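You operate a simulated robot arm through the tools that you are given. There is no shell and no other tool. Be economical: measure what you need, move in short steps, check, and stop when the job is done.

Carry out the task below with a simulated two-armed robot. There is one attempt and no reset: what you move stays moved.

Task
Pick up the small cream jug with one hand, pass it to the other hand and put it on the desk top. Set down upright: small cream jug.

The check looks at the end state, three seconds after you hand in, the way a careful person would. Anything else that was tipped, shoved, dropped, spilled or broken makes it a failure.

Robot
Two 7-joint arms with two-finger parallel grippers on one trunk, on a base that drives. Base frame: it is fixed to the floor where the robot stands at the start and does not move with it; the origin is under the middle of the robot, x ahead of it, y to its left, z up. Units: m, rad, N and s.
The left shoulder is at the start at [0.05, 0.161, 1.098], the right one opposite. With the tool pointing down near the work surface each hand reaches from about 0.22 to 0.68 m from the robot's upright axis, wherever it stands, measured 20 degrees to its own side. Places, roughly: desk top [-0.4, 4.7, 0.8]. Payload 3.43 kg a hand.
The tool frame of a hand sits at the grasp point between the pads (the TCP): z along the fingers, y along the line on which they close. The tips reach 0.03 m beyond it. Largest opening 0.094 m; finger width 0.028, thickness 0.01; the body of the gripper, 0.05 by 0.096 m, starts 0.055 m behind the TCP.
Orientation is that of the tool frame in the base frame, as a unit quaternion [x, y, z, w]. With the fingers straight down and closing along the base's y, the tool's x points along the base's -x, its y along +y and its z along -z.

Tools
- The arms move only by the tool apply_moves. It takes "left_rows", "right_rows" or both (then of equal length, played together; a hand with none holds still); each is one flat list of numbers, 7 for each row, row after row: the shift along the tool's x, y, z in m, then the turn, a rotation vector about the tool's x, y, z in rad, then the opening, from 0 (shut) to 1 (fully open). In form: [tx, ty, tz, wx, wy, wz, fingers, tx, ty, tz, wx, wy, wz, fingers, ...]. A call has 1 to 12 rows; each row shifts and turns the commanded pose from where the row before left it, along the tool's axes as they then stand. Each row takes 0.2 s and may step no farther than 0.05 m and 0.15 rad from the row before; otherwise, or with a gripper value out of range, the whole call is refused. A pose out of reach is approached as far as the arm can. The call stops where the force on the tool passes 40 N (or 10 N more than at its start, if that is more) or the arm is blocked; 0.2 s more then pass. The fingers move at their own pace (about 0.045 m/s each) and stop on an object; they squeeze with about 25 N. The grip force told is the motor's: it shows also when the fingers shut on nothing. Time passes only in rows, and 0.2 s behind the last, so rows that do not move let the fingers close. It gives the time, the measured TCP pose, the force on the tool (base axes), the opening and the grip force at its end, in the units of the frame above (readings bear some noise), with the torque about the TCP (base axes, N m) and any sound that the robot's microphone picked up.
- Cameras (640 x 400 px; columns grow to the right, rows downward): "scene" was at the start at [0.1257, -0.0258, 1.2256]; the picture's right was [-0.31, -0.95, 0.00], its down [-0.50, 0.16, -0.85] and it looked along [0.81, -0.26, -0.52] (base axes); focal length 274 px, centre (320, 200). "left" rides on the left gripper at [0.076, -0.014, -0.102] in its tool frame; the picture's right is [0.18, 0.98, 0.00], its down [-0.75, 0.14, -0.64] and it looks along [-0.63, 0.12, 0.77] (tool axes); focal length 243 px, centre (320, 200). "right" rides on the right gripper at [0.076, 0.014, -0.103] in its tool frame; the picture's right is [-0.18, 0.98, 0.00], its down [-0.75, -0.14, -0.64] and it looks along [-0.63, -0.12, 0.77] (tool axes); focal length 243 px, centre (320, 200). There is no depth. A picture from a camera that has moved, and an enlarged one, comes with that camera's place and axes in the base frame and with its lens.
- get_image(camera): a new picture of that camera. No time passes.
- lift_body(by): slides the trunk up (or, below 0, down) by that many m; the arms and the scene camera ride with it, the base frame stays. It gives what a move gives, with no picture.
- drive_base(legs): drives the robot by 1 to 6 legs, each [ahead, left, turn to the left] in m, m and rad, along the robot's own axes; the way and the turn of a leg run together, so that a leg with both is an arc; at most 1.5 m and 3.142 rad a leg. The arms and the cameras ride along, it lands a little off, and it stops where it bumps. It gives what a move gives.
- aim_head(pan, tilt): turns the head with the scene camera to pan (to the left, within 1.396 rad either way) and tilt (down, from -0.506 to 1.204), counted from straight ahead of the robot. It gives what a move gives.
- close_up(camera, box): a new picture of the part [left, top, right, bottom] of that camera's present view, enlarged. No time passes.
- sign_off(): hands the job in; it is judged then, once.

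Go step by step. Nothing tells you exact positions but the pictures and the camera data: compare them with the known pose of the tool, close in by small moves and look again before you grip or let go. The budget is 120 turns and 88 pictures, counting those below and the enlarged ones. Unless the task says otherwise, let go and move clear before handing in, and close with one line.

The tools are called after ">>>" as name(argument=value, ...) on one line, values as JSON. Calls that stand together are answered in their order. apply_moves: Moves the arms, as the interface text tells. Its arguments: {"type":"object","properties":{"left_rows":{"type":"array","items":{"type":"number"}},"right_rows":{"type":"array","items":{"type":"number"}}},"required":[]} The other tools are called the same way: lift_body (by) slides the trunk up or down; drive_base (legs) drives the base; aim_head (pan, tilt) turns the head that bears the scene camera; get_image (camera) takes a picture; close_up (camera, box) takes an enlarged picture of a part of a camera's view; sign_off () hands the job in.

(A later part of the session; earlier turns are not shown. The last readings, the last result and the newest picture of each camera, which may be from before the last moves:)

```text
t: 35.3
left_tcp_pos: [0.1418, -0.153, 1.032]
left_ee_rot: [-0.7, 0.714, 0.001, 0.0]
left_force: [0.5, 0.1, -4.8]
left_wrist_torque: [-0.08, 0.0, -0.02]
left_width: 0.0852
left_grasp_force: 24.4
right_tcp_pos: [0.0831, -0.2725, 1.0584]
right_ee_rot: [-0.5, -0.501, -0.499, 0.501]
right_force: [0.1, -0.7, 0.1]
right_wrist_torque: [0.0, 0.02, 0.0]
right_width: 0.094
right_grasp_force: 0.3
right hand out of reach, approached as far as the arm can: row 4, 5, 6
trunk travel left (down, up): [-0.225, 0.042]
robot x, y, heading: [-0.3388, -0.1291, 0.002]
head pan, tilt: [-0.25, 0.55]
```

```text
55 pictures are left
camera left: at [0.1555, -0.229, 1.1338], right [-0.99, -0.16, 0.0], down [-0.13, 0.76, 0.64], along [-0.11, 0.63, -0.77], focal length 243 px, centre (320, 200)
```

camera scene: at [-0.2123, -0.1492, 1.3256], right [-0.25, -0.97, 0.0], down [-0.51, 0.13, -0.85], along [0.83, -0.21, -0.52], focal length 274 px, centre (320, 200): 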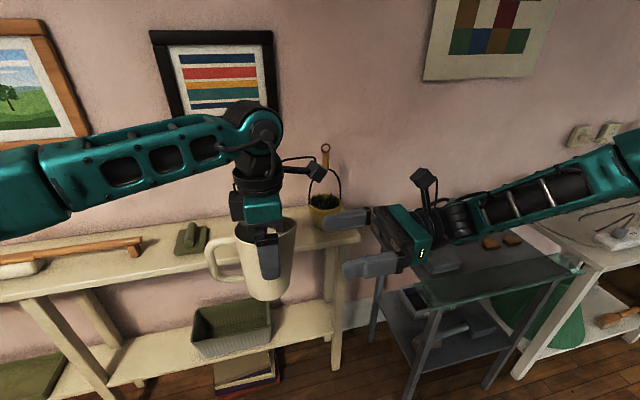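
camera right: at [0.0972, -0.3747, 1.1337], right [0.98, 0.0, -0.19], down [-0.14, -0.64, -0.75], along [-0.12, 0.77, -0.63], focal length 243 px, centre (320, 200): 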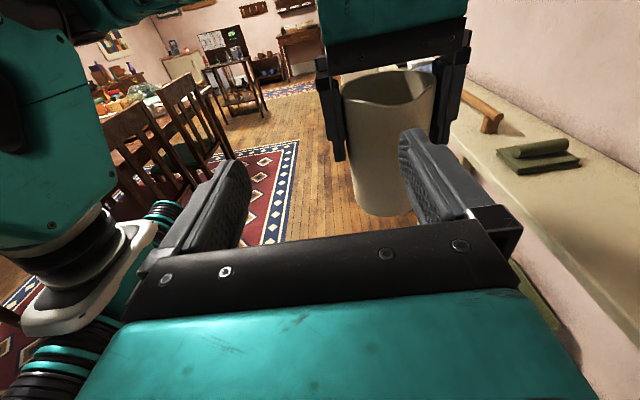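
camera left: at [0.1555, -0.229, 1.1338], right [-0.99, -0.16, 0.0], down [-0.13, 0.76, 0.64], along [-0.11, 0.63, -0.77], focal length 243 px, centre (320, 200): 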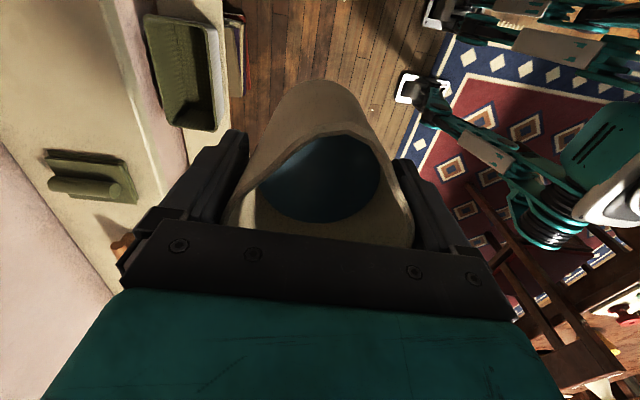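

The right hand's drop was cut short by its reach. It's closer in now, so I'll try again to go down and across.

>>> apply_moves(right_rows=[-0.02, 0.0148, 0, 0, 0, 0, 1, -0.02, 0.0148, 0, 0, 0, 0, 1, -0.02, 0.0148, 0, 0, 0, 0, 1, -0.02, 0.0148, 0, 0, 0, 0, 1])

>>> get_image(camera="right")

```text
t: 36.3
left_tcp_pos: [0.1425, -0.1534, 1.0319]
left_ee_rot: [-0.7, 0.714, 0.0, 0.0]
left_force: [-0.1, -0.9, -3.9]
left_wrist_torque: [-0.08, 0.02, -0.03]
left_width: 0.0851
left_grasp_force: 25.1
right_tcp_pos: [0.1022, -0.2752, 1.0345]
right_ee_rot: [0.5, 0.5, 0.5, -0.5]
right_force: [-1.0, -1.4, -0.6]
right_wrist_torque: [-0.02, 0.0, 0.0]
right_width: 0.094
right_grasp_force: 0.0
right hand out of reach, approached as far as the arm can: row 2, 3, 4
trunk travel left (down, up): [-0.225, 0.042]
robot x, y, heading: [-0.3396, -0.132, -0.0]
head pan, tilt: [-0.25, 0.55]
```

```text
54 pictures are left
camera right: at [0.1164, -0.3772, 1.1086], right [0.98, 0.0, -0.18], down [-0.14, -0.64, -0.75], along [-0.12, 0.77, -0.63], focal length 243 px, centre (320, 200)
```

right: 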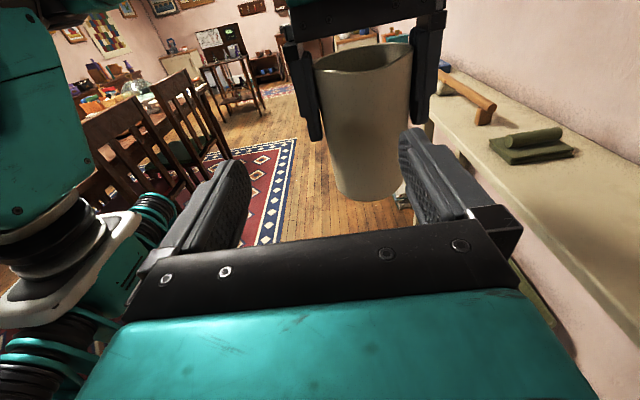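

The wrist limits this pose. Pointing the hand forward-left, about 34° off +y, should suit the arm better, so I'll turn it that way and move to a standoff point.

>>> apply_moves(right_rows=[0, 0, 0, -0.15, 0, 0, 1, 0, 0, 0, -0.15, 0, 0, 1, 0, 0, 0, -0.15, 0, 0, 1, 0, 0, 0, -0.15, 0, 0, 1, -0.014, -0.009, 0, 0, 0, 0, 1, -0.014, -0.009, 0, 0, 0, 0, 1, -0.014, -0.009, 0, 0, 0, 0, 1, -0.014, -0.009, 0, 0, 0, 0, 1])

>>> get_image(camera="right")

>>> get_image(camera="scene")

```text
t: 38.1
left_tcp_pos: [0.1432, -0.1542, 1.0323]
left_ee_rot: [-0.7, 0.714, 0.0, 0.0]
left_force: [0.4, -0.1, -4.6]
left_wrist_torque: [-0.04, 0.01, 0.0]
left_width: 0.0847
left_grasp_force: 25.0
right_tcp_pos: [0.0889, -0.3276, 1.0289]
right_ee_rot: [0.625, 0.33, 0.624, -0.331]
right_force: [0.1, 0.2, 0.6]
right_wrist_torque: [-0.02, 0.0, -0.01]
right_width: 0.094
right_grasp_force: 0.1
right hand out of reach, approached as far as the arm can: row 4, 5, 6, 7, 8
trunk travel left (down, up): [-0.225, 0.042]
robot x, y, heading: [-0.3369, -0.1322, -0.005]
head pan, tilt: [-0.25, 0.55]
```

```text
53 pictures are left
camera right: at [0.0427, -0.4191, 1.1037], right [0.81, -0.55, -0.19], down [-0.48, -0.45, -0.75], along [0.33, 0.7, -0.63], focal length 243 px, centre (320, 200)
```

right: 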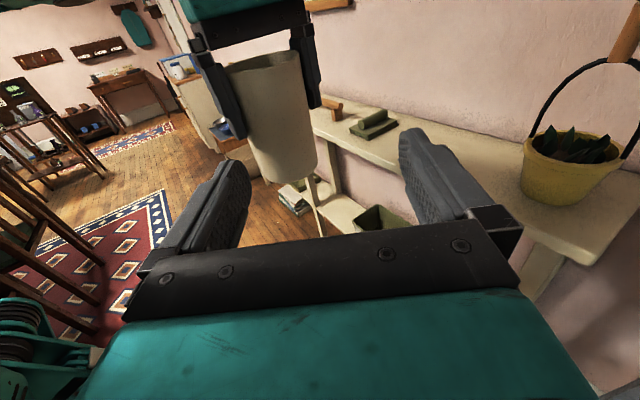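

```text
52 pictures are left
camera scene: at [-0.2126, -0.1501, 1.3257], right [-0.25, -0.97, 0.0], down [-0.51, 0.13, -0.85], along [0.83, -0.21, -0.52], focal length 274 px, centre (320, 200)
```

scene: 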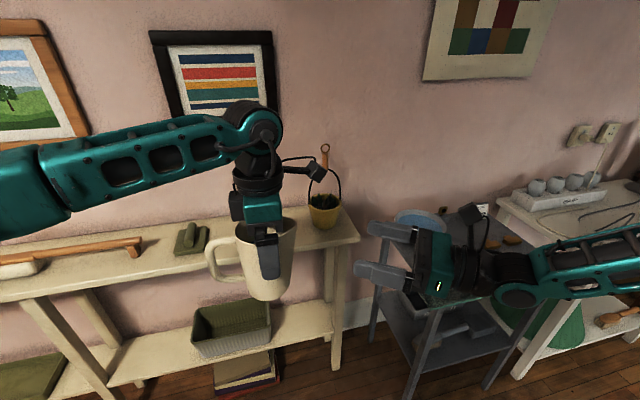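

Pointing further forward made it worse, and the limit appears when the right hand goes low. I'll turn it back to +y and raise it, and bring the jug higher and nearer with the left hand.

>>> apply_moves(left_rows=[0, 0.004, -0.01, 0, 0, 0, 0, 0, 0.01, -0.02, 0, 0, 0, 0, 0, 0.012, -0.02, 0, 0, 0, 0, 0, 0.012, -0.02, 0, 0, 0, 0, 0, 0.012, -0.02, 0, 0, 0, 0, 0, 0.008, -0.018, 0, 0, 0, 0], right_rows=[0.03, 0, 0, 0, 0, 0, 1, 0.03, 0, 0, 0, 0, 0, 1, 0, 0, 0, 0.15, 0, 0, 1, 0, 0, 0, 0.15, 0, 0, 1, 0, 0, 0, 0.15, 0, 0, 1, 0, 0, 0, 0.15, 0, 0, 1])

>>> get_image(camera="right")

>>> get_image(camera="scene")

```text
t: 39.5
left_tcp_pos: [0.085, -0.1525, 1.1405]
left_ee_rot: [-0.7, 0.714, 0.001, 0.0]
left_force: [-0.6, 0.0, -4.3]
left_wrist_torque: [-0.06, 0.01, 0.01]
left_width: 0.0848
left_grasp_force: 25.5
right_tcp_pos: [0.0901, -0.3268, 1.0882]
right_ee_rot: [-0.499, -0.501, -0.499, 0.501]
right_force: [1.1, 0.2, -1.1]
right_wrist_torque: [-0.02, 0.0, 0.04]
right_width: 0.0939
right_grasp_force: 0.0
trunk travel left (down, up): [-0.225, 0.042]
robot x, y, heading: [-0.3387, -0.13, 0.001]
head pan, tilt: [-0.25, 0.55]
```

```text
51 pictures are left
camera right: at [0.1039, -0.4289, 1.1637], right [0.98, 0.0, -0.19], down [-0.14, -0.64, -0.75], along [-0.12, 0.77, -0.63], focal length 243 px, centre (320, 200)
```

right: 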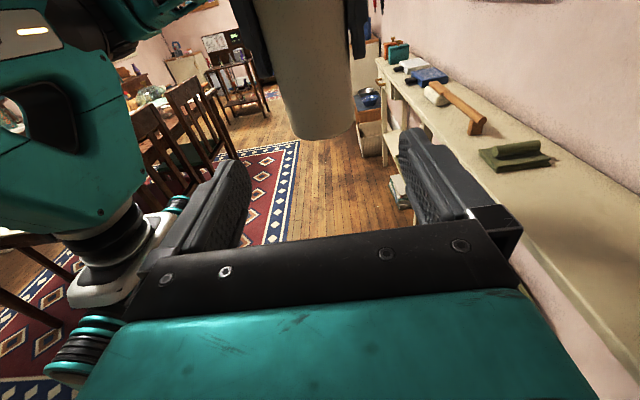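

```text
50 pictures are left
camera scene: at [-0.2124, -0.1498, 1.3256], right [-0.25, -0.97, 0.0], down [-0.51, 0.13, -0.85], along [0.83, -0.21, -0.52], focal length 274 px, centre (320, 200)
```

scene: 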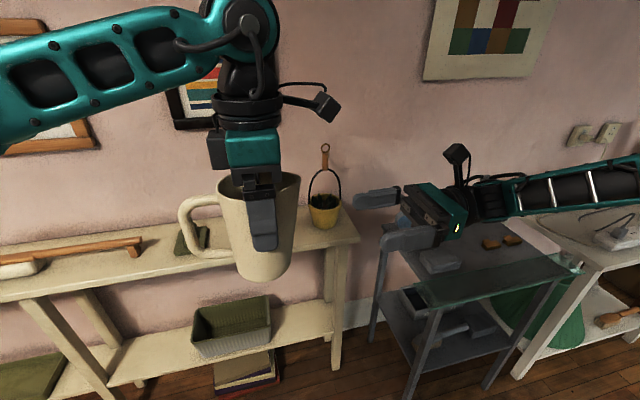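

Now the right hand sits level with the jug's lower body. I'll shift 5 mm in x, advance partway and check.

>>> apply_moves(right_rows=[-0.002, -0.005, 0.025, 0, 0, 0, 1, 0, 0, 0.03, 0, 0, 0, 1, 0, 0, 0.025, 0, 0, 0, 1])

>>> get_image(camera="right")

>>> close_up(camera="scene", box=[160, 70, 440, 300])

```text
t: 40.3
left_tcp_pos: [0.0854, -0.151, 1.1408]
left_ee_rot: [-0.701, 0.713, 0.0, 0.0]
left_force: [0.8, 0.9, -4.0]
left_wrist_torque: [-0.1, -0.03, 0.0]
left_width: 0.0848
left_grasp_force: 24.7
right_tcp_pos: [0.0838, -0.2487, 1.0883]
right_ee_rot: [-0.5, -0.5, -0.5, 0.501]
right_force: [-0.8, 0.0, -0.2]
right_wrist_torque: [-0.01, 0.02, 0.04]
right_width: 0.0939
right_grasp_force: 0.1
trunk travel left (down, up): [-0.225, 0.042]
robot x, y, heading: [-0.3373, -0.1287, 0.003]
head pan, tilt: [-0.25, 0.55]
```

```text
49 pictures are left
camera right: at [0.0976, -0.3489, 1.1626], right [0.98, 0.0, -0.18], down [-0.14, -0.64, -0.75], along [-0.12, 0.77, -0.63], focal length 243 px, centre (320, 200)
```

right: 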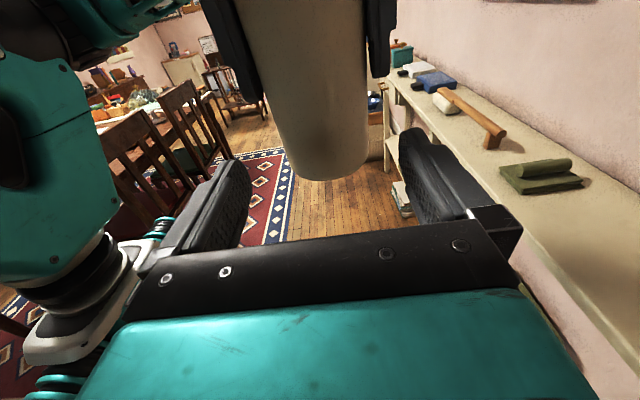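

```text
1.74 times, centred on (300, 185) of scene
camera zoom: at [-0.2125, -0.1496, 1.3257], right [-0.25, -0.97, 0.0], down [-0.51, 0.13, -0.85], along [0.83, -0.21, -0.52], focal length 476 px, centre (355, 226)
```

zoom: 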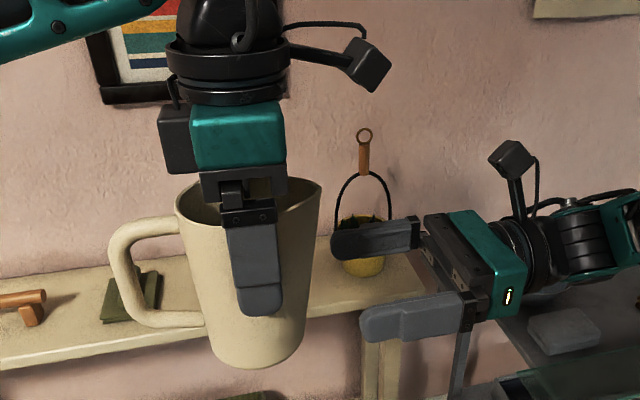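

The right hand is aligned in x, with the jug base at about z 1.047. I'll lower it 5 mm for more clearance below the left fingertips, then advance around the jug.

>>> apply_moves(right_rows=[-0.005, 0.0005, 0, 0, 0, 0, 1, 0, 0, 0.02, 0, 0, 0, 1, 0, 0, 0.02, 0, 0, 0, 1, 0, 0, 0.02, 0, 0, 0, 1])

>>> get_image(camera="right")

>>> close_up(camera="scene", box=[160, 70, 440, 300])

```text
t: 41.3
left_tcp_pos: [0.0844, -0.1523, 1.1415]
left_ee_rot: [-0.701, 0.714, 0.0, -0.001]
left_force: [0.9, 0.3, -5.6]
left_wrist_torque: [-0.08, 0.01, -0.04]
left_width: 0.0849
left_grasp_force: 25.1
right_tcp_pos: [0.0842, -0.1873, 1.0819]
right_ee_rot: [-0.5, -0.5, -0.499, 0.5]
right_force: [-0.8, 1.2, 0.1]
right_wrist_torque: [-0.02, 0.01, -0.01]
right_width: 0.094
right_grasp_force: 0.0
trunk travel left (down, up): [-0.225, 0.042]
robot x, y, heading: [-0.3398, -0.1306, -0.0]
head pan, tilt: [-0.25, 0.55]
```

```text
47 pictures are left
camera right: at [0.0983, -0.2883, 1.1562], right [0.98, 0.0, -0.18], down [-0.14, -0.64, -0.75], along [-0.12, 0.77, -0.63], focal length 243 px, centre (320, 200)
```

right: 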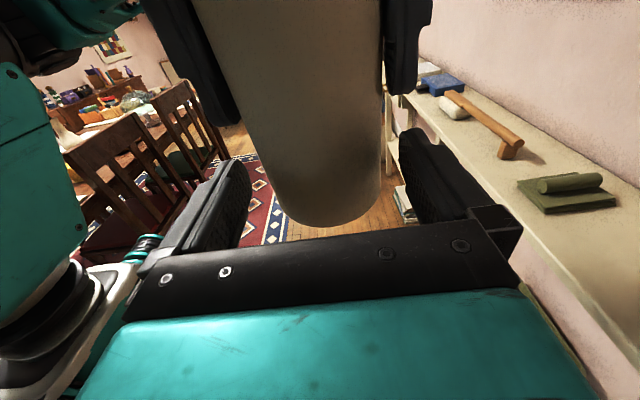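

```text
1.74 times, centred on (300, 185) of scene
camera zoom: at [-0.2124, -0.1495, 1.3256], right [-0.25, -0.97, 0.0], down [-0.51, 0.13, -0.85], along [0.83, -0.21, -0.52], focal length 476 px, centre (355, 226)
```

zoom: 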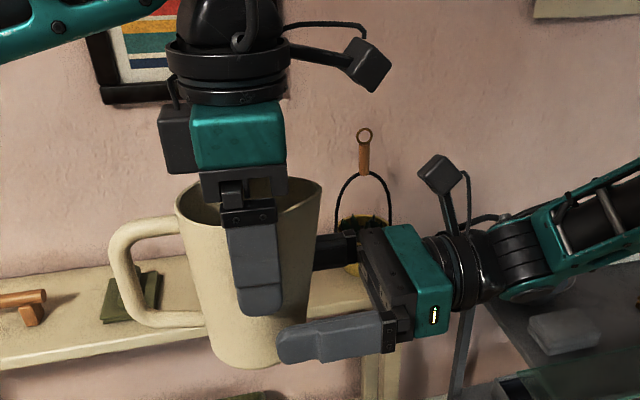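

Everything is clear. I'll advance the last 34 mm so the jug's axis lies between the pads.

>>> apply_moves(right_rows=[0, 0, 0.017, 0, 0, 0, 1, 0, 0, 0.017, 0, 0, 0, 1])

>>> get_image(camera="right")

>>> close_up(camera="scene", box=[160, 70, 440, 300])

```text
t: 41.9
left_tcp_pos: [0.0847, -0.1523, 1.1417]
left_ee_rot: [-0.7, 0.714, -0.001, 0.0]
left_force: [0.1, 0.9, -3.9]
left_wrist_torque: [-0.06, 0.02, 0.01]
left_width: 0.0845
left_grasp_force: 25.3
right_tcp_pos: [0.0837, -0.1525, 1.0814]
right_ee_rot: [0.5, 0.5, 0.5, -0.5]
right_force: [0.5, -0.4, -0.1]
right_wrist_torque: [0.02, -0.04, 0.01]
right_width: 0.0939
right_grasp_force: 0.0
trunk travel left (down, up): [-0.225, 0.042]
robot x, y, heading: [-0.3407, -0.1289, 0.002]
head pan, tilt: [-0.25, 0.55]
```

```text
45 pictures are left
camera right: at [0.0981, -0.2549, 1.157], right [0.98, 0.0, -0.18], down [-0.14, -0.64, -0.75], along [-0.12, 0.77, -0.63], focal length 243 px, centre (320, 200)
```

right: 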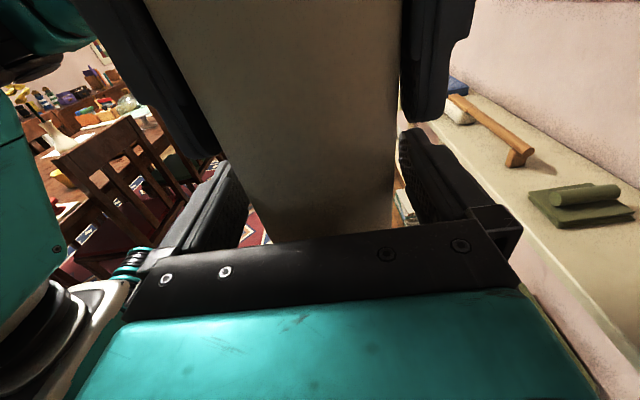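

```text
1.74 times, centred on (300, 185) of scene
camera zoom: at [-0.2125, -0.1498, 1.3257], right [-0.25, -0.97, 0.0], down [-0.51, 0.13, -0.85], along [0.83, -0.21, -0.52], focal length 476 px, centre (355, 226)
```

zoom: 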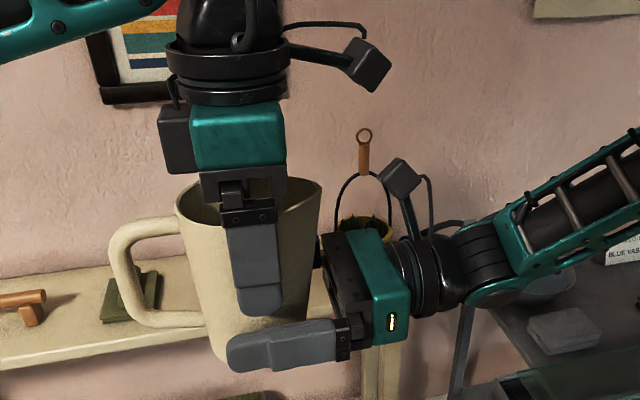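

The right fingers straddle the lower body just beneath the left ones. I'll close the right hand while the left holds.

>>> apply_moves(right_rows=[0, 0, 0, 0, 0, 0, 0, 0, 0, 0, 0, 0, 0, 0, 0, 0, 0, 0, 0, 0, 0, 0, 0, 0, 0, 0, 0, 0])

>>> close_up(camera="scene", box=[160, 70, 440, 300])

```text
t: 42.9
left_tcp_pos: [0.0849, -0.1521, 1.1404]
left_ee_rot: [-0.699, 0.715, 0.0, 0.0]
left_force: [-4.0, -0.3, -4.9]
left_wrist_torque: [-0.02, 0.12, 0.09]
left_width: 0.0847
left_grasp_force: 24.3
right_tcp_pos: [0.0854, -0.1554, 1.081]
right_ee_rot: [-0.5, -0.5, -0.499, 0.501]
right_force: [3.1, 1.3, 0.9]
right_wrist_torque: [-0.01, 0.08, -0.16]
right_width: 0.0783
right_grasp_force: 25.0
trunk travel left (down, up): [-0.225, 0.042]
robot x, y, heading: [-0.3406, -0.13, -0.002]
head pan, tilt: [-0.25, 0.55]
```

```text
1.74 times, centred on (300, 185) of scene
camera zoom: at [-0.2125, -0.15, 1.3257], right [-0.25, -0.97, 0.0], down [-0.51, 0.13, -0.85], along [0.83, -0.21, -0.52], focal length 476 px, centre (355, 226)
```

zoom: 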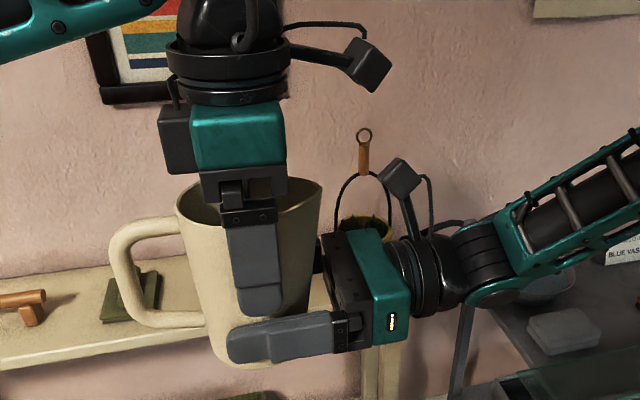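

The right hand holds too (0.078 m, 25 N). I'll open the left hand while it stays in place and watch for tilting.

>>> apply_moves(left_rows=[0, 0, 0, 0, 0, 0, 0.93, 0, 0, 0, 0, 0, 0, 0.96, 0, 0, 0, 0, 0, 0, 1, 0, 0, 0, 0, 0, 0, 1])

>>> close_up(camera="scene", box=[160, 70, 440, 300])

>>> get_image(camera="left")

```text
t: 43.9
left_tcp_pos: [0.0849, -0.1525, 1.1411]
left_ee_rot: [-0.7, 0.714, 0.0, 0.0]
left_force: [-0.4, 0.4, 0.6]
left_wrist_torque: [0.01, 0.0, 0.0]
left_width: 0.0939
left_grasp_force: 0.1
right_tcp_pos: [0.0843, -0.1538, 1.081]
right_ee_rot: [0.501, 0.499, 0.5, -0.499]
right_force: [-0.2, -0.2, -0.3]
right_wrist_torque: [-0.08, -0.01, -0.02]
right_width: 0.0781
right_grasp_force: 25.1
trunk travel left (down, up): [-0.225, 0.042]
robot x, y, heading: [-0.3381, -0.1308, -0.004]
head pan, tilt: [-0.25, 0.55]
```

```text
1.74 times, centred on (300, 185) of scene
camera zoom: at [-0.2125, -0.15, 1.3257], right [-0.25, -0.97, 0.0], down [-0.51, 0.13, -0.85], along [0.83, -0.21, -0.52], focal length 476 px, centre (355, 226)
```

zoom: 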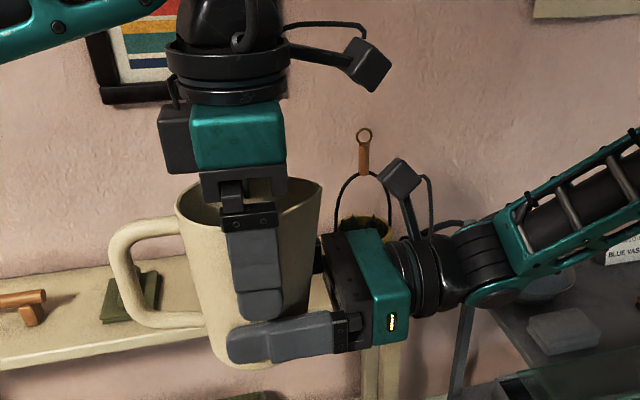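

```text
41 pictures are left
camera left: at [0.0973, -0.2281, 1.2424], right [-0.99, -0.16, 0.0], down [-0.13, 0.76, 0.64], along [-0.11, 0.63, -0.77], focal length 243 px, centre (320, 200)
```

left: 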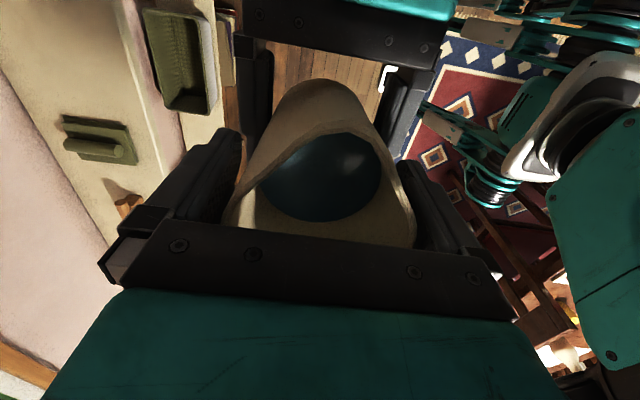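

The jug stayed upright. I'll withdraw the left hand straight up in small steps, watching for drift.

>>> apply_moves(left_rows=[0, 0, -0.01, 0, 0, 0, 1, 0, 0, -0.015, 0, 0, 0, 1])

```text
t: 44.5
left_tcp_pos: [0.085, -0.1523, 1.1653]
left_ee_rot: [-0.7, 0.714, 0.0, 0.001]
left_force: [0.0, -0.2, 0.5]
left_wrist_torque: [-0.05, 0.03, 0.01]
left_width: 0.0939
left_grasp_force: 0.0
right_tcp_pos: [0.084, -0.1539, 1.0823]
right_ee_rot: [-0.5, -0.5, -0.5, 0.5]
right_force: [-0.2, -0.5, 0.7]
right_wrist_torque: [-0.09, -0.01, -0.01]
right_width: 0.0782
right_grasp_force: 25.3
trunk travel left (down, up): [-0.225, 0.042]
robot x, y, heading: [-0.3426, -0.1307, 0.003]
head pan, tilt: [-0.25, 0.55]
```

>>> apply_moves(left_rows=[0, 0, -0.015, 0, 0, 0, 1, 0, 0, -0.015, 0, 0, 0, 1])

>>> close_up(camera="scene", box=[160, 70, 440, 300])

```text
t: 45.1
left_tcp_pos: [0.0844, -0.1528, 1.1971]
left_ee_rot: [-0.699, 0.715, 0.0, 0.0]
left_force: [0.7, 0.1, -0.3]
left_wrist_torque: [-0.01, 0.0, -0.01]
left_width: 0.0942
left_grasp_force: 0.0
right_tcp_pos: [0.0844, -0.1542, 1.0821]
right_ee_rot: [0.501, 0.5, 0.499, -0.5]
right_force: [0.7, 0.7, -0.4]
right_wrist_torque: [-0.08, 0.02, -0.01]
right_width: 0.078
right_grasp_force: 24.7
trunk travel left (down, up): [-0.225, 0.042]
robot x, y, heading: [-0.3387, -0.1291, 0.002]
head pan, tilt: [-0.25, 0.55]
```

```text
1.74 times, centred on (300, 185) of scene
camera zoom: at [-0.2126, -0.15, 1.3256], right [-0.25, -0.97, 0.0], down [-0.51, 0.13, -0.85], along [0.83, -0.21, -0.52], focal length 476 px, centre (355, 226)
```

zoom: 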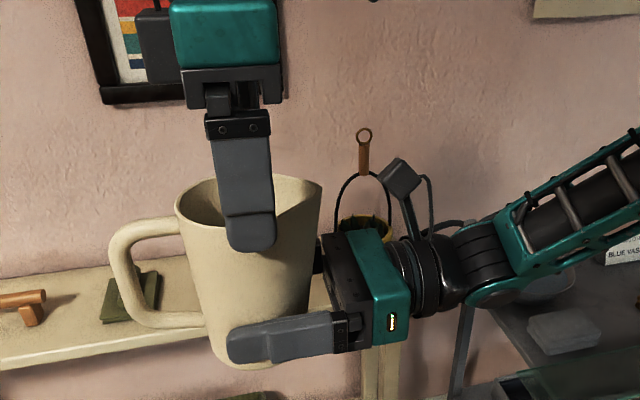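

>>> apply_moves(left_rows=[0, 0, -0.015, 0, 0, 0, 1, 0, 0, -0.015, 0, 0, 0, 1])

>>> close_up(camera="scene", box=[160, 70, 440, 300])

```text
t: 45.7
left_tcp_pos: [0.0845, -0.1527, 1.2259]
left_ee_rot: [-0.701, 0.713, 0.0, 0.001]
left_force: [0.2, 0.4, 0.9]
left_wrist_torque: [0.02, 0.01, 0.01]
left_width: 0.0938
left_grasp_force: 0.1
right_tcp_pos: [0.0849, -0.1529, 1.082]
right_ee_rot: [0.501, 0.5, 0.499, -0.5]
right_force: [-0.6, -0.3, 0.5]
right_wrist_torque: [-0.05, 0.0, 0.02]
right_width: 0.0783
right_grasp_force: 24.8
trunk travel left (down, up): [-0.225, 0.042]
robot x, y, heading: [-0.3406, -0.1288, -0.003]
head pan, tilt: [-0.25, 0.55]
```

```text
1.74 times, centred on (300, 185) of scene
camera zoom: at [-0.2126, -0.15, 1.3257], right [-0.25, -0.97, 0.0], down [-0.51, 0.13, -0.85], along [0.83, -0.21, -0.52], focal length 476 px, centre (355, 226)
```

zoom: 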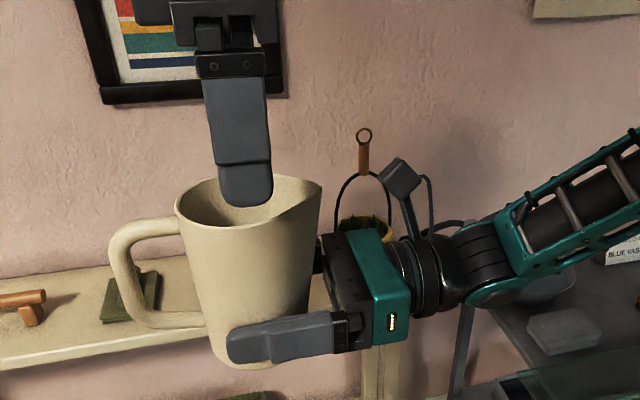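

The left fingers are clear of the rim. I'll lift a bit more and move the left hand well away to the left.

>>> apply_moves(left_rows=[0, 0, -0.02, 0, 0, 0, 1, -0.03, 0, 0, 0, 0, 0, 1, -0.04, 0, 0, 0, 0, 0, 1, -0.04, 0, 0, 0, 0, 0, 1, -0.04, 0, 0, 0, 0, 0, 1, -0.04, 0, 0, 0, 0, 0, 1, -0.04, 0, 0, 0, 0, 0, 1, -0.04, 0, 0, 0, 0, 0, 1])

>>> get_image(camera="scene")

>>> get_image(camera="right")

```text
t: 47.5
left_tcp_pos: [0.0898, 0.1187, 1.2458]
left_ee_rot: [-0.7, 0.714, -0.001, -0.001]
left_force: [-1.2, 0.4, -0.3]
left_wrist_torque: [-0.01, -0.03, -0.01]
left_width: 0.094
left_grasp_force: 0.1
right_tcp_pos: [0.0836, -0.1538, 1.0807]
right_ee_rot: [0.5, 0.501, 0.499, -0.5]
right_force: [0.4, -0.5, 0.5]
right_wrist_torque: [-0.1, -0.04, 0.01]
right_width: 0.0779
right_grasp_force: 24.7
trunk travel left (down, up): [-0.225, 0.042]
robot x, y, heading: [-0.3404, -0.1297, -0.001]
head pan, tilt: [-0.25, 0.55]
```

```text
38 pictures are left
camera scene: at [-0.2129, -0.1492, 1.3257], right [-0.25, -0.97, 0.0], down [-0.51, 0.13, -0.85], along [0.83, -0.21, -0.52], focal length 274 px, centre (320, 200)
```

scene: 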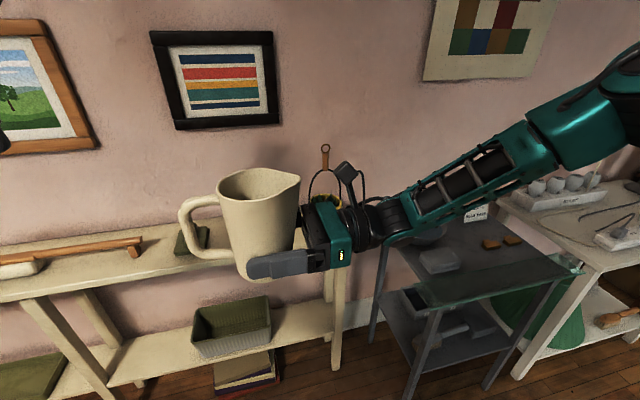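

```text
37 pictures are left
camera right: at [0.0977, -0.2543, 1.1571], right [0.98, 0.0, -0.18], down [-0.14, -0.64, -0.75], along [-0.12, 0.77, -0.63], focal length 243 px, centre (320, 200)
```

right: 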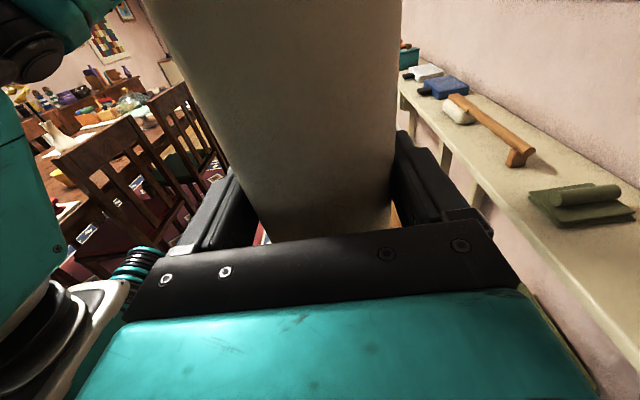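

The right hand holds the jug level by itself. I'll test that it can go 3–4 cm lower relative to the trunk, since I'll need that at the desk.

>>> apply_moves(right_rows=[-0.01, 0, 0, 0, 0, 0, 0, -0.01, 0, 0, 0, 0, 0, 0, -0.01, 0, 0, 0, 0, 0, 0, -0.01, 0, 0, 0, 0, 0, 0])

```text
t: 48.5
left_tcp_pos: [0.0902, 0.1184, 1.2448]
left_ee_rot: [-0.7, 0.714, 0.001, 0.0]
left_force: [-0.1, 0.7, 0.0]
left_wrist_torque: [-0.01, 0.04, 0.03]
left_width: 0.0937
left_grasp_force: 0.1
right_tcp_pos: [0.0725, -0.1697, 1.063]
right_ee_rot: [0.501, 0.5, 0.499, -0.5]
right_force: [0.2, -0.4, 0.4]
right_wrist_torque: [-0.09, 0.05, 0.01]
right_width: 0.0783
right_grasp_force: 24.7
right hand out of reach, approached as far as the arm can: row 1, 2, 3, 4
trunk travel left (down, up): [-0.225, 0.042]
robot x, y, heading: [-0.3363, -0.1296, 0.001]
head pan, tilt: [-0.25, 0.55]
```

>>> apply_moves(right_rows=[0, -0.02, 0, 0, 0, 0, 0, 0, -0.02, 0, 0, 0, 0, 0, 0, -0.02, 0, 0, 0, 0, 0, -0.012, 0, 0, 0, 0, 0, 0, -0.012, 0, 0, 0, 0, 0, 0, -0.012, 0, 0, 0, 0, 0, 0])

```text
t: 49.9
left_tcp_pos: [0.0908, 0.1172, 1.2455]
left_ee_rot: [-0.7, 0.714, 0.0, 0.001]
left_force: [0.4, -0.4, -0.6]
left_wrist_torque: [0.03, 0.0, 0.0]
left_width: 0.094
left_grasp_force: 0.1
right_tcp_pos: [0.0106, -0.1749, 1.0358]
right_ee_rot: [0.5, 0.5, 0.5, -0.5]
right_force: [-0.3, -0.3, 0.0]
right_wrist_torque: [-0.11, 0.03, 0.0]
right_width: 0.0777
right_grasp_force: 25.1
right hand out of reach, approached as far as the arm can: row 6
trunk travel left (down, up): [-0.225, 0.042]
robot x, y, heading: [-0.3375, -0.1317, -0.003]
head pan, tilt: [-0.25, 0.55]
```

At x≈0.36 ahead of the robot, the right hand can get low enough once the trunk is down. Next I'll turn toward the desk (+y) and look along the way.

>>> drive_base(legs=[[0, 0, 0.785], [0, 0, 0.785]])

>>> aim_head(pan=0.1, tilt=0.2)

>>> get_image(camera="scene")

```text
t: 54.4
left_tcp_pos: [-0.5856, 0.3026, 1.2444]
left_ee_rot: [1.0, -0.013, 0.0, -0.001]
left_force: [0.6, -1.1, 0.0]
left_wrist_torque: [-0.03, -0.03, 0.0]
left_width: 0.0939
left_grasp_force: 0.1
right_tcp_pos: [-0.2923, 0.2216, 1.0369]
right_ee_rot: [0.003, 0.707, 0.002, -0.707]
right_force: [-0.4, 0.0, -0.6]
right_wrist_torque: [-0.03, -0.07, -0.01]
right_width: 0.078
right_grasp_force: 25.2
trunk travel left (down, up): [-0.225, 0.042]
robot x, y, heading: [-0.3352, -0.1303, 1.561]
head pan, tilt: [-0.25, 0.55]
```

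```text
t: 55.2
left_tcp_pos: [-0.5856, 0.3038, 1.2456]
left_ee_rot: [1.0, -0.014, 0.0, 0.0]
left_force: [0.4, 0.4, -0.5]
left_wrist_torque: [0.02, -0.01, 0.0]
left_width: 0.0939
left_grasp_force: 0.1
right_tcp_pos: [-0.2932, 0.2207, 1.0356]
right_ee_rot: [0.002, 0.707, 0.002, -0.707]
right_force: [-0.4, 0.0, 0.6]
right_wrist_torque: [0.02, -0.12, 0.02]
right_width: 0.0778
right_grasp_force: 25.2
trunk travel left (down, up): [-0.225, 0.042]
robot x, y, heading: [-0.3405, -0.1331, 1.568]
head pan, tilt: [0.099, 0.201]
```

```text
36 pictures are left
camera scene: at [-0.3482, 0.0053, 1.3579], right [1.0, 0.09, 0.0], down [0.02, -0.2, -0.98], along [-0.09, 0.98, -0.2], focal length 274 px, centre (320, 200)
```

scene: 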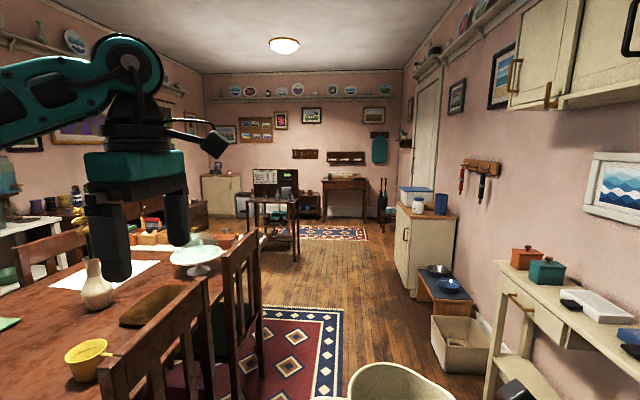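

The corridor between the chairs (x<-0.72) and the cabinet (x>0.2) is clear along x≈-0.3, and the desk stands against the far wall. I'll drive ahead in stages.

>>> drive_base(legs=[[1.2, -0.04, 0]])

>>> get_image(camera="scene")

```text
t: 61.1
left_tcp_pos: [-0.5633, 1.4643, 1.2462]
left_ee_rot: [1.0, -0.001, 0.0, 0.0]
left_force: [-0.5, 0.5, 0.0]
left_wrist_torque: [0.01, -0.01, 0.01]
left_width: 0.0939
left_grasp_force: 0.0
right_tcp_pos: [-0.2681, 1.3884, 1.036]
right_ee_rot: [-0.007, 0.708, -0.008, -0.707]
right_force: [0.0, 0.0, 0.4]
right_wrist_torque: [-0.01, -0.12, 0.01]
right_width: 0.0778
right_grasp_force: 25.1
trunk travel left (down, up): [-0.225, 0.042]
robot x, y, heading: [-0.313, 1.0365, 1.591]
head pan, tilt: [0.099, 0.201]
```

```text
35 pictures are left
camera scene: at [-0.3194, 1.1713, 1.3579], right [0.99, 0.12, 0.0], down [0.02, -0.2, -0.98], along [-0.12, 0.97, -0.2], focal length 274 px, centre (320, 200)
```

scene: 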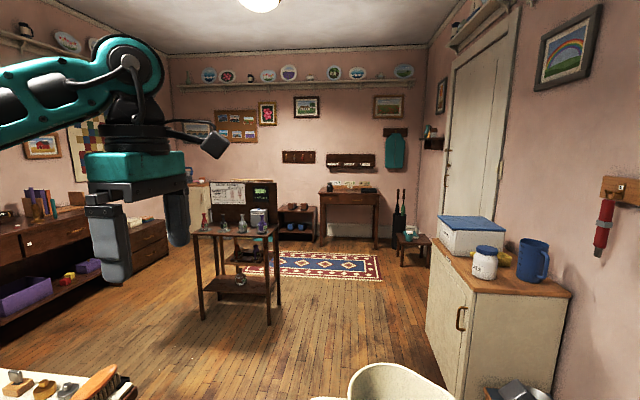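

>>> drive_base(legs=[[1.5, -0.02, -0.02], [0.4, 0, 0]])

>>> get_image(camera="scene")

>>> close_up(camera="scene", box=[280, 130, 440, 250])

```text
refused: leg 1 is longer than a leg can be; nothing moved
```

```text
34 pictures are left
camera scene: at [-0.3194, 1.1713, 1.3579], right [0.99, 0.12, 0.0], down [0.02, -0.2, -0.98], along [-0.12, 0.97, -0.2], focal length 274 px, centre (320, 200)
```

scene: 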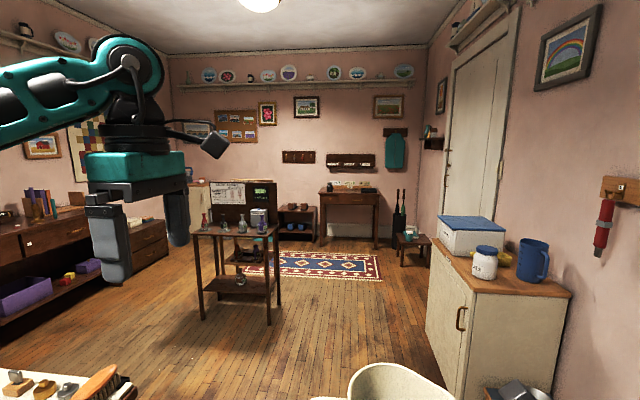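

```text
3.33 times, centred on (360, 190) of scene
camera zoom: at [-0.3194, 1.1713, 1.3579], right [0.99, 0.12, 0.0], down [0.02, -0.2, -0.98], along [-0.12, 0.97, -0.2], focal length 913 px, centre (187, 233)
```

zoom: 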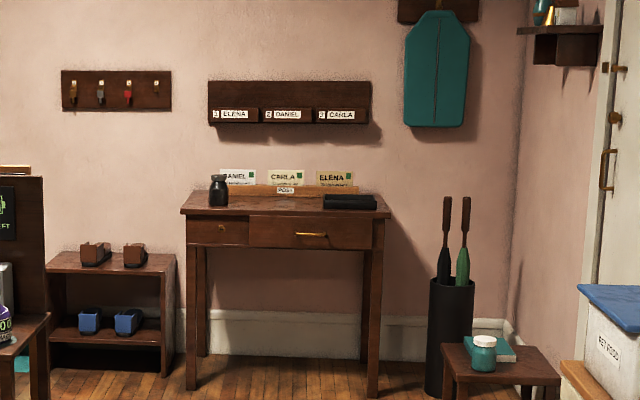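

The desk has clear space in its front middle. The bottle is at the back left, the letters at the back and the black case at the right. I'll drive closer.

>>> drive_base(legs=[[1.45, -0.02, -0.02], [0.4, 0, 0]])

>>> aim_head(pan=0.0, tilt=0.4)

>>> get_image(camera="scene")

```text
t: 70.5
left_tcp_pos: [-0.5649, 3.3196, 1.2457]
left_ee_rot: [1.0, -0.007, 0.0, 0.0]
left_force: [0.1, 0.4, 0.0]
left_wrist_torque: [0.02, -0.02, -0.01]
left_width: 0.0941
left_grasp_force: 0.0
right_tcp_pos: [-0.2709, 3.2423, 1.0362]
right_ee_rot: [-0.002, 0.708, -0.003, -0.707]
right_force: [0.7, 0.4, -0.5]
right_wrist_torque: [0.01, -0.07, -0.01]
right_width: 0.078
right_grasp_force: 24.9
trunk travel left (down, up): [-0.225, 0.042]
robot x, y, heading: [-0.3121, 2.8914, 1.58]
head pan, tilt: [0.099, 0.201]
```

```text
t: 71.2
left_tcp_pos: [-0.5652, 3.3195, 1.2454]
left_ee_rot: [1.0, -0.006, -0.001, 0.001]
left_force: [-0.7, -0.8, 0.2]
left_wrist_torque: [0.01, 0.0, -0.01]
left_width: 0.0939
left_grasp_force: 0.2
right_tcp_pos: [-0.2707, 3.2407, 1.036]
right_ee_rot: [-0.002, 0.708, -0.003, -0.706]
right_force: [0.4, 0.6, 0.6]
right_wrist_torque: [0.01, -0.07, -0.02]
right_width: 0.0779
right_grasp_force: 25.3
trunk travel left (down, up): [-0.225, 0.042]
robot x, y, heading: [-0.3164, 2.8909, 1.576]
head pan, tilt: [0.0, 0.4]
```

```text
32 pictures are left
camera scene: at [-0.3147, 3.0247, 1.3394], right [1.0, 0.01, 0.0], down [0.0, -0.39, -0.92], along [-0.01, 0.92, -0.39], focal length 274 px, centre (320, 200)
```

scene: 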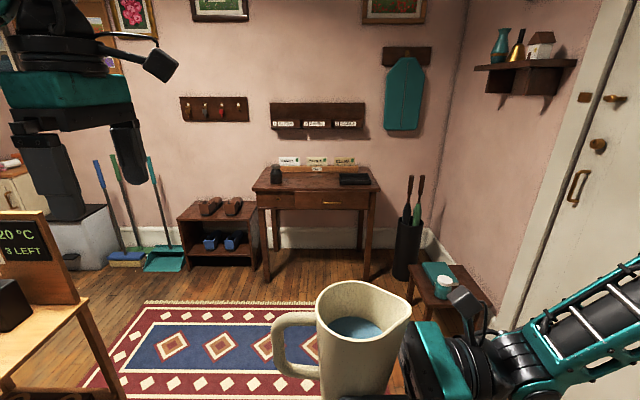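

The jug is level. The desk top looks lower than the shelf, at z≈0.73, with its front edge at y≈4.63, so I need a lower reach. I'll check the robot's own footprint and try lower right-hand poses here in open space.

>>> aim_head(pan=0.0, tilt=1.2)

>>> get_image(camera="scene")

>>> apply_moves(right_rows=[0, 0, 0, 0.1, 0, 0, 0, 0, 0, 0, 0.1, 0, 0, 0, 0, 0, 0, 0.1, 0, 0, 0, -0.012, 0, 0, 0, 0, 0, 0, -0.012, 0, 0, 0, 0, 0, 0, -0.012, 0, 0, 0, 0, 0, 0, -0.012, 0, 0, 0, 0, 0, 0, -0.012, 0, 0, 0, 0, 0, 0])

```text
t: 72.3
left_tcp_pos: [-0.5648, 3.32, 1.246]
left_ee_rot: [1.0, -0.006, -0.001, 0.0]
left_force: [0.1, 0.7, -0.3]
left_wrist_torque: [-0.01, 0.01, -0.01]
left_width: 0.0941
left_grasp_force: 0.0
right_tcp_pos: [-0.2703, 3.2411, 1.0364]
right_ee_rot: [-0.002, 0.708, -0.003, -0.706]
right_force: [-0.3, -0.5, 1.0]
right_wrist_torque: [0.01, -0.07, -0.03]
right_width: 0.0778
right_grasp_force: 25.1
trunk travel left (down, up): [-0.225, 0.042]
robot x, y, heading: [-0.3151, 2.8907, 1.578]
head pan, tilt: [0.0, 1.201]
```

```text
31 pictures are left
camera scene: at [-0.3144, 2.988, 1.2766], right [1.0, 0.01, 0.0], down [0.01, -0.93, -0.36], along [0.0, 0.36, -0.93], focal length 274 px, centre (320, 200)
```

scene: 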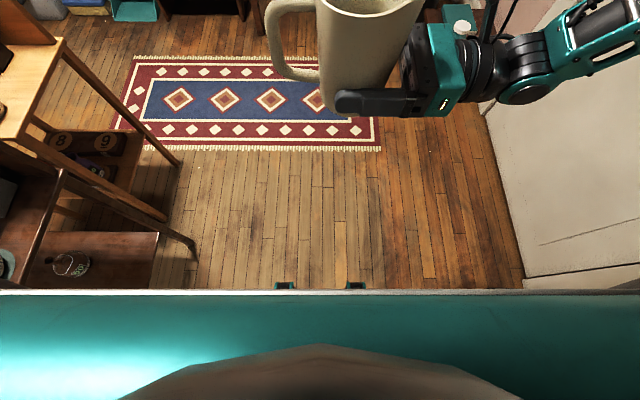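

```text
t: 74.1
left_tcp_pos: [-0.5634, 3.3189, 1.2461]
left_ee_rot: [1.0, -0.006, 0.0, -0.001]
left_force: [0.3, -0.3, 0.1]
left_wrist_torque: [-0.02, 0.01, 0.0]
left_width: 0.0941
left_grasp_force: 0.0
right_tcp_pos: [-0.2379, 3.2194, 1.0335]
right_ee_rot: [-0.107, 0.7, -0.108, -0.698]
right_force: [0.1, 0.3, 0.2]
right_wrist_torque: [-0.02, -0.04, -0.02]
right_width: 0.0778
right_grasp_force: 24.8
right hand out of reach, approached as far as the arm can: row 1, 2, 3, 4, 5, 6, 7, 8
trunk travel left (down, up): [-0.225, 0.042]
robot x, y, heading: [-0.3125, 2.8877, 1.581]
head pan, tilt: [0.0, 1.201]
```

The robot's front sits only ~0.16 m ahead of its axis, so the jug can be set down closer in, at about x 0.28. I'll undo the turn, bring the jug nearer and test how low it can go.

>>> apply_moves(right_rows=[0.015, 0, 0, 0, 0, 0, 0, 0, -0.01, 0, -0.1, 0, 0, 0, 0, -0.01, 0, -0.1, 0, 0, 0, 0, -0.01, 0, -0.1, 0, 0, 0, 0, -0.02, 0, 0, 0, 0, 0, -0.015, 0, 0, 0, 0, 0, 0, -0.015, 0, 0, 0, 0, 0, 0, -0.015, 0, 0, 0, 0, 0, 0, -0.015, 0, 0, 0, 0, 0, 0])

```text
t: 76.1
left_tcp_pos: [-0.5643, 3.3189, 1.2462]
left_ee_rot: [1.0, -0.006, 0.0, 0.0]
left_force: [-1.2, -0.1, 0.1]
left_wrist_torque: [-0.01, 0.03, 0.05]
left_width: 0.0939
left_grasp_force: 0.1
right_tcp_pos: [-0.2111, 3.1743, 1.016]
right_ee_rot: [-0.003, 0.708, -0.004, -0.706]
right_force: [0.6, -0.3, -0.1]
right_wrist_torque: [0.01, -0.07, -0.02]
right_width: 0.078
right_grasp_force: 25.1
right hand out of reach, approached as far as the arm can: row 7, 8, 9
trunk travel left (down, up): [-0.225, 0.042]
robot x, y, heading: [-0.3112, 2.8893, 1.578]
head pan, tilt: [0.0, 1.201]
```

>>> apply_moves(right_rows=[0, 0, -0.025, 0, 0, 0, 0, 0, 0, -0.025, 0, 0, 0, 0, 0, 0, -0.025, 0, 0, 0, 0, -0.015, 0, 0, 0, 0, 0, 0, -0.015, 0, 0, 0, 0, 0, 0, -0.015, 0, 0, 0, 0, 0, 0, -0.015, 0, 0, 0, 0, 0, 0])

>>> get_image(camera="scene")

```text
t: 77.7
left_tcp_pos: [-0.5651, 3.3188, 1.2459]
left_ee_rot: [1.0, -0.006, 0.0, -0.001]
left_force: [0.1, 0.2, -0.9]
left_wrist_torque: [-0.03, 0.0, 0.02]
left_width: 0.094
left_grasp_force: 0.1
right_tcp_pos: [-0.1322, 3.1728, 0.9774]
right_ee_rot: [-0.003, 0.708, -0.003, -0.706]
right_force: [0.3, 0.6, 0.3]
right_wrist_torque: [0.01, -0.09, -0.02]
right_width: 0.0777
right_grasp_force: 24.6
right hand out of reach, approached as far as the arm can: row 6, 7
trunk travel left (down, up): [-0.225, 0.042]
robot x, y, heading: [-0.3159, 2.8917, 1.579]
head pan, tilt: [0.0, 1.201]
```

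```text
30 pictures are left
camera scene: at [-0.3141, 2.988, 1.2766], right [1.0, 0.01, 0.0], down [0.01, -0.93, -0.36], along [0.0, 0.36, -0.93], focal length 274 px, centre (320, 200)
```

scene: 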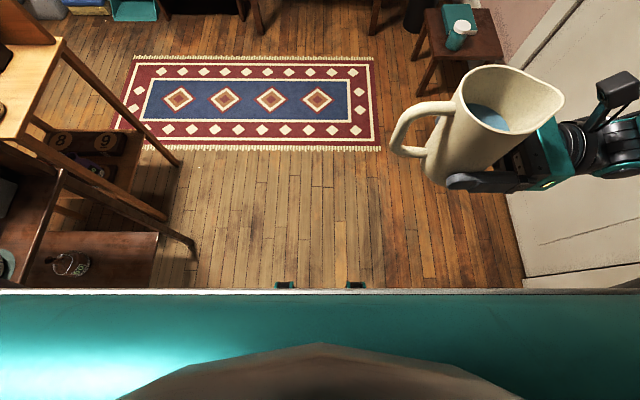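

It reaches low enough at about (0.28, -0.18) relative to the robot. But gripped only 37 mm above the base, the right wrist would scrape the desk. I'll go back to the exchange pose, let the left hand hold the rim briefly, and re-grip about 3 cm higher with the right.

>>> apply_moves(right_rows=[0.018, 0.008, 0.01, 0, 0, 0, 0, 0.018, 0.02, 0.025, 0, 0, 0, 0, 0.018, 0.025, 0.03, 0, 0, 0, 0, 0.018, 0.028, 0.032, 0, 0, 0, 0, 0.018, 0.028, 0.032, 0, 0, 0, 0, 0.018, 0.02, 0.025, 0, 0, 0, 0, 0, 0.009, 0.008, 0, 0, 0, 0])

>>> aim_head(pan=0.1, tilt=0.55)

>>> get_image(camera="scene")

```text
t: 79.3
left_tcp_pos: [-0.5644, 3.3183, 1.2455]
left_ee_rot: [1.0, -0.006, 0.0, 0.0]
left_force: [0.0, 0.0, -0.2]
left_wrist_torque: [0.05, 0.03, 0.02]
left_width: 0.0939
left_grasp_force: 0.0
right_tcp_pos: [-0.2953, 3.3114, 1.0841]
right_ee_rot: [-0.002, 0.708, -0.003, -0.707]
right_force: [0.1, -0.1, -4.9]
right_wrist_torque: [0.01, -0.07, -0.04]
right_width: 0.0781
right_grasp_force: 24.7
trunk travel left (down, up): [-0.225, 0.042]
robot x, y, heading: [-0.3152, 2.8881, 1.579]
head pan, tilt: [0.0, 1.201]
```

```text
t: 80.3
left_tcp_pos: [-0.564, 3.32, 1.2466]
left_ee_rot: [1.0, -0.006, 0.0, 0.0]
left_force: [-1.1, -0.3, 0.5]
left_wrist_torque: [0.03, 0.03, -0.01]
left_width: 0.0939
left_grasp_force: 0.0
right_tcp_pos: [-0.2939, 3.3108, 1.0842]
right_ee_rot: [-0.003, 0.708, -0.004, -0.707]
right_force: [-0.1, -0.2, -4.1]
right_wrist_torque: [0.02, -0.09, 0.02]
right_width: 0.078
right_grasp_force: 25.5
trunk travel left (down, up): [-0.225, 0.042]
robot x, y, heading: [-0.3136, 2.8955, 1.579]
head pan, tilt: [0.099, 0.55]
```

```text
29 pictures are left
camera scene: at [-0.3235, 3.0214, 1.3256], right [0.99, 0.11, 0.0], down [0.06, -0.52, -0.85], along [-0.09, 0.85, -0.52], focal length 274 px, centre (320, 200)
```

scene: 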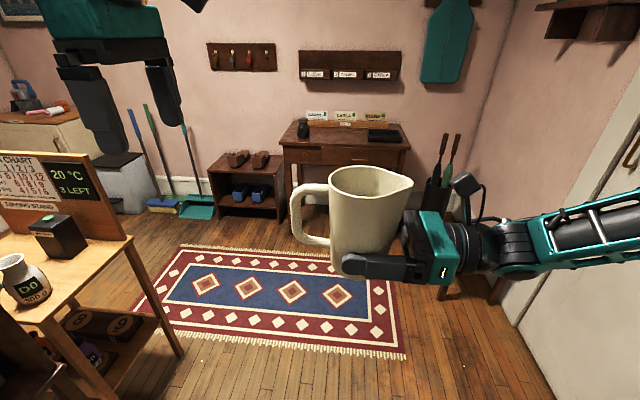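

The jug is upright and steady. I'll bring the left hand back over the jug at a safe height.

>>> apply_moves(left_rows=[0.038, 0.0013, 0, 0, 0, 0, 1, 0.038, 0.0013, 0, 0, 0, 0, 1, 0.038, 0.0013, 0, 0, 0, 0, 1, 0.038, 0.0013, 0, 0, 0, 0, 1, 0.038, 0.0013, 0, 0, 0, 0, 1, 0.038, 0.0013, 0, 0, 0, 0, 1, 0.038, 0.0013, 0, 0, 0, 0, 1])

>>> get_image(camera="left")

>>> get_image(camera="scene")

```text
t: 82.0
left_tcp_pos: [-0.2957, 3.3044, 1.2453]
left_ee_rot: [1.0, -0.005, 0.001, 0.0]
left_force: [-0.4, -0.2, 0.7]
left_wrist_torque: [-0.05, 0.03, 0.0]
left_width: 0.0941
left_grasp_force: 0.0
right_tcp_pos: [-0.2945, 3.3115, 1.0853]
right_ee_rot: [-0.003, 0.707, -0.004, -0.707]
right_force: [0.7, 0.0, -4.2]
right_wrist_torque: [-0.03, -0.04, -0.02]
right_width: 0.0779
right_grasp_force: 25.1
trunk travel left (down, up): [-0.225, 0.042]
robot x, y, heading: [-0.3146, 2.8914, 1.581]
head pan, tilt: [0.099, 0.55]
```

```text
28 pictures are left
camera left: at [-0.2212, 3.319, 1.3469], right [0.17, -0.99, 0.0], down [-0.76, -0.13, 0.64], along [-0.63, -0.11, -0.77], focal length 243 px, centre (320, 200)
```

left: 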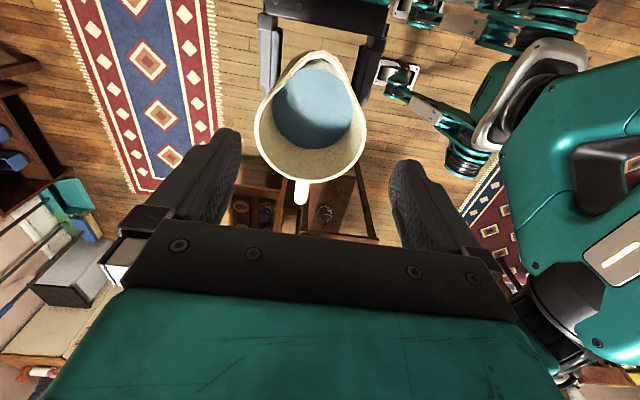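

```text
27 pictures are left
camera scene: at [-0.3226, 3.0213, 1.3257], right [0.99, 0.11, 0.0], down [0.06, -0.52, -0.85], along [-0.09, 0.85, -0.52], focal length 274 px, centre (320, 200)
```

scene: 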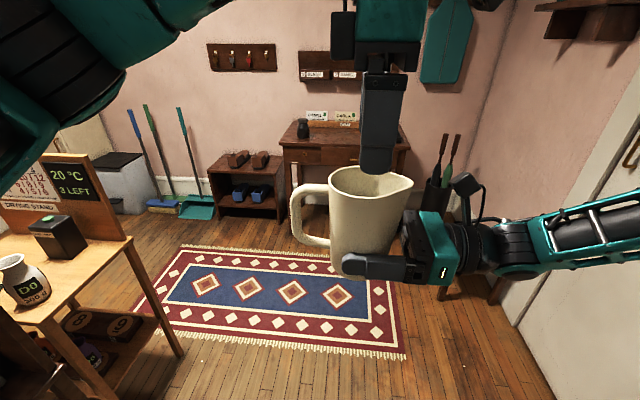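

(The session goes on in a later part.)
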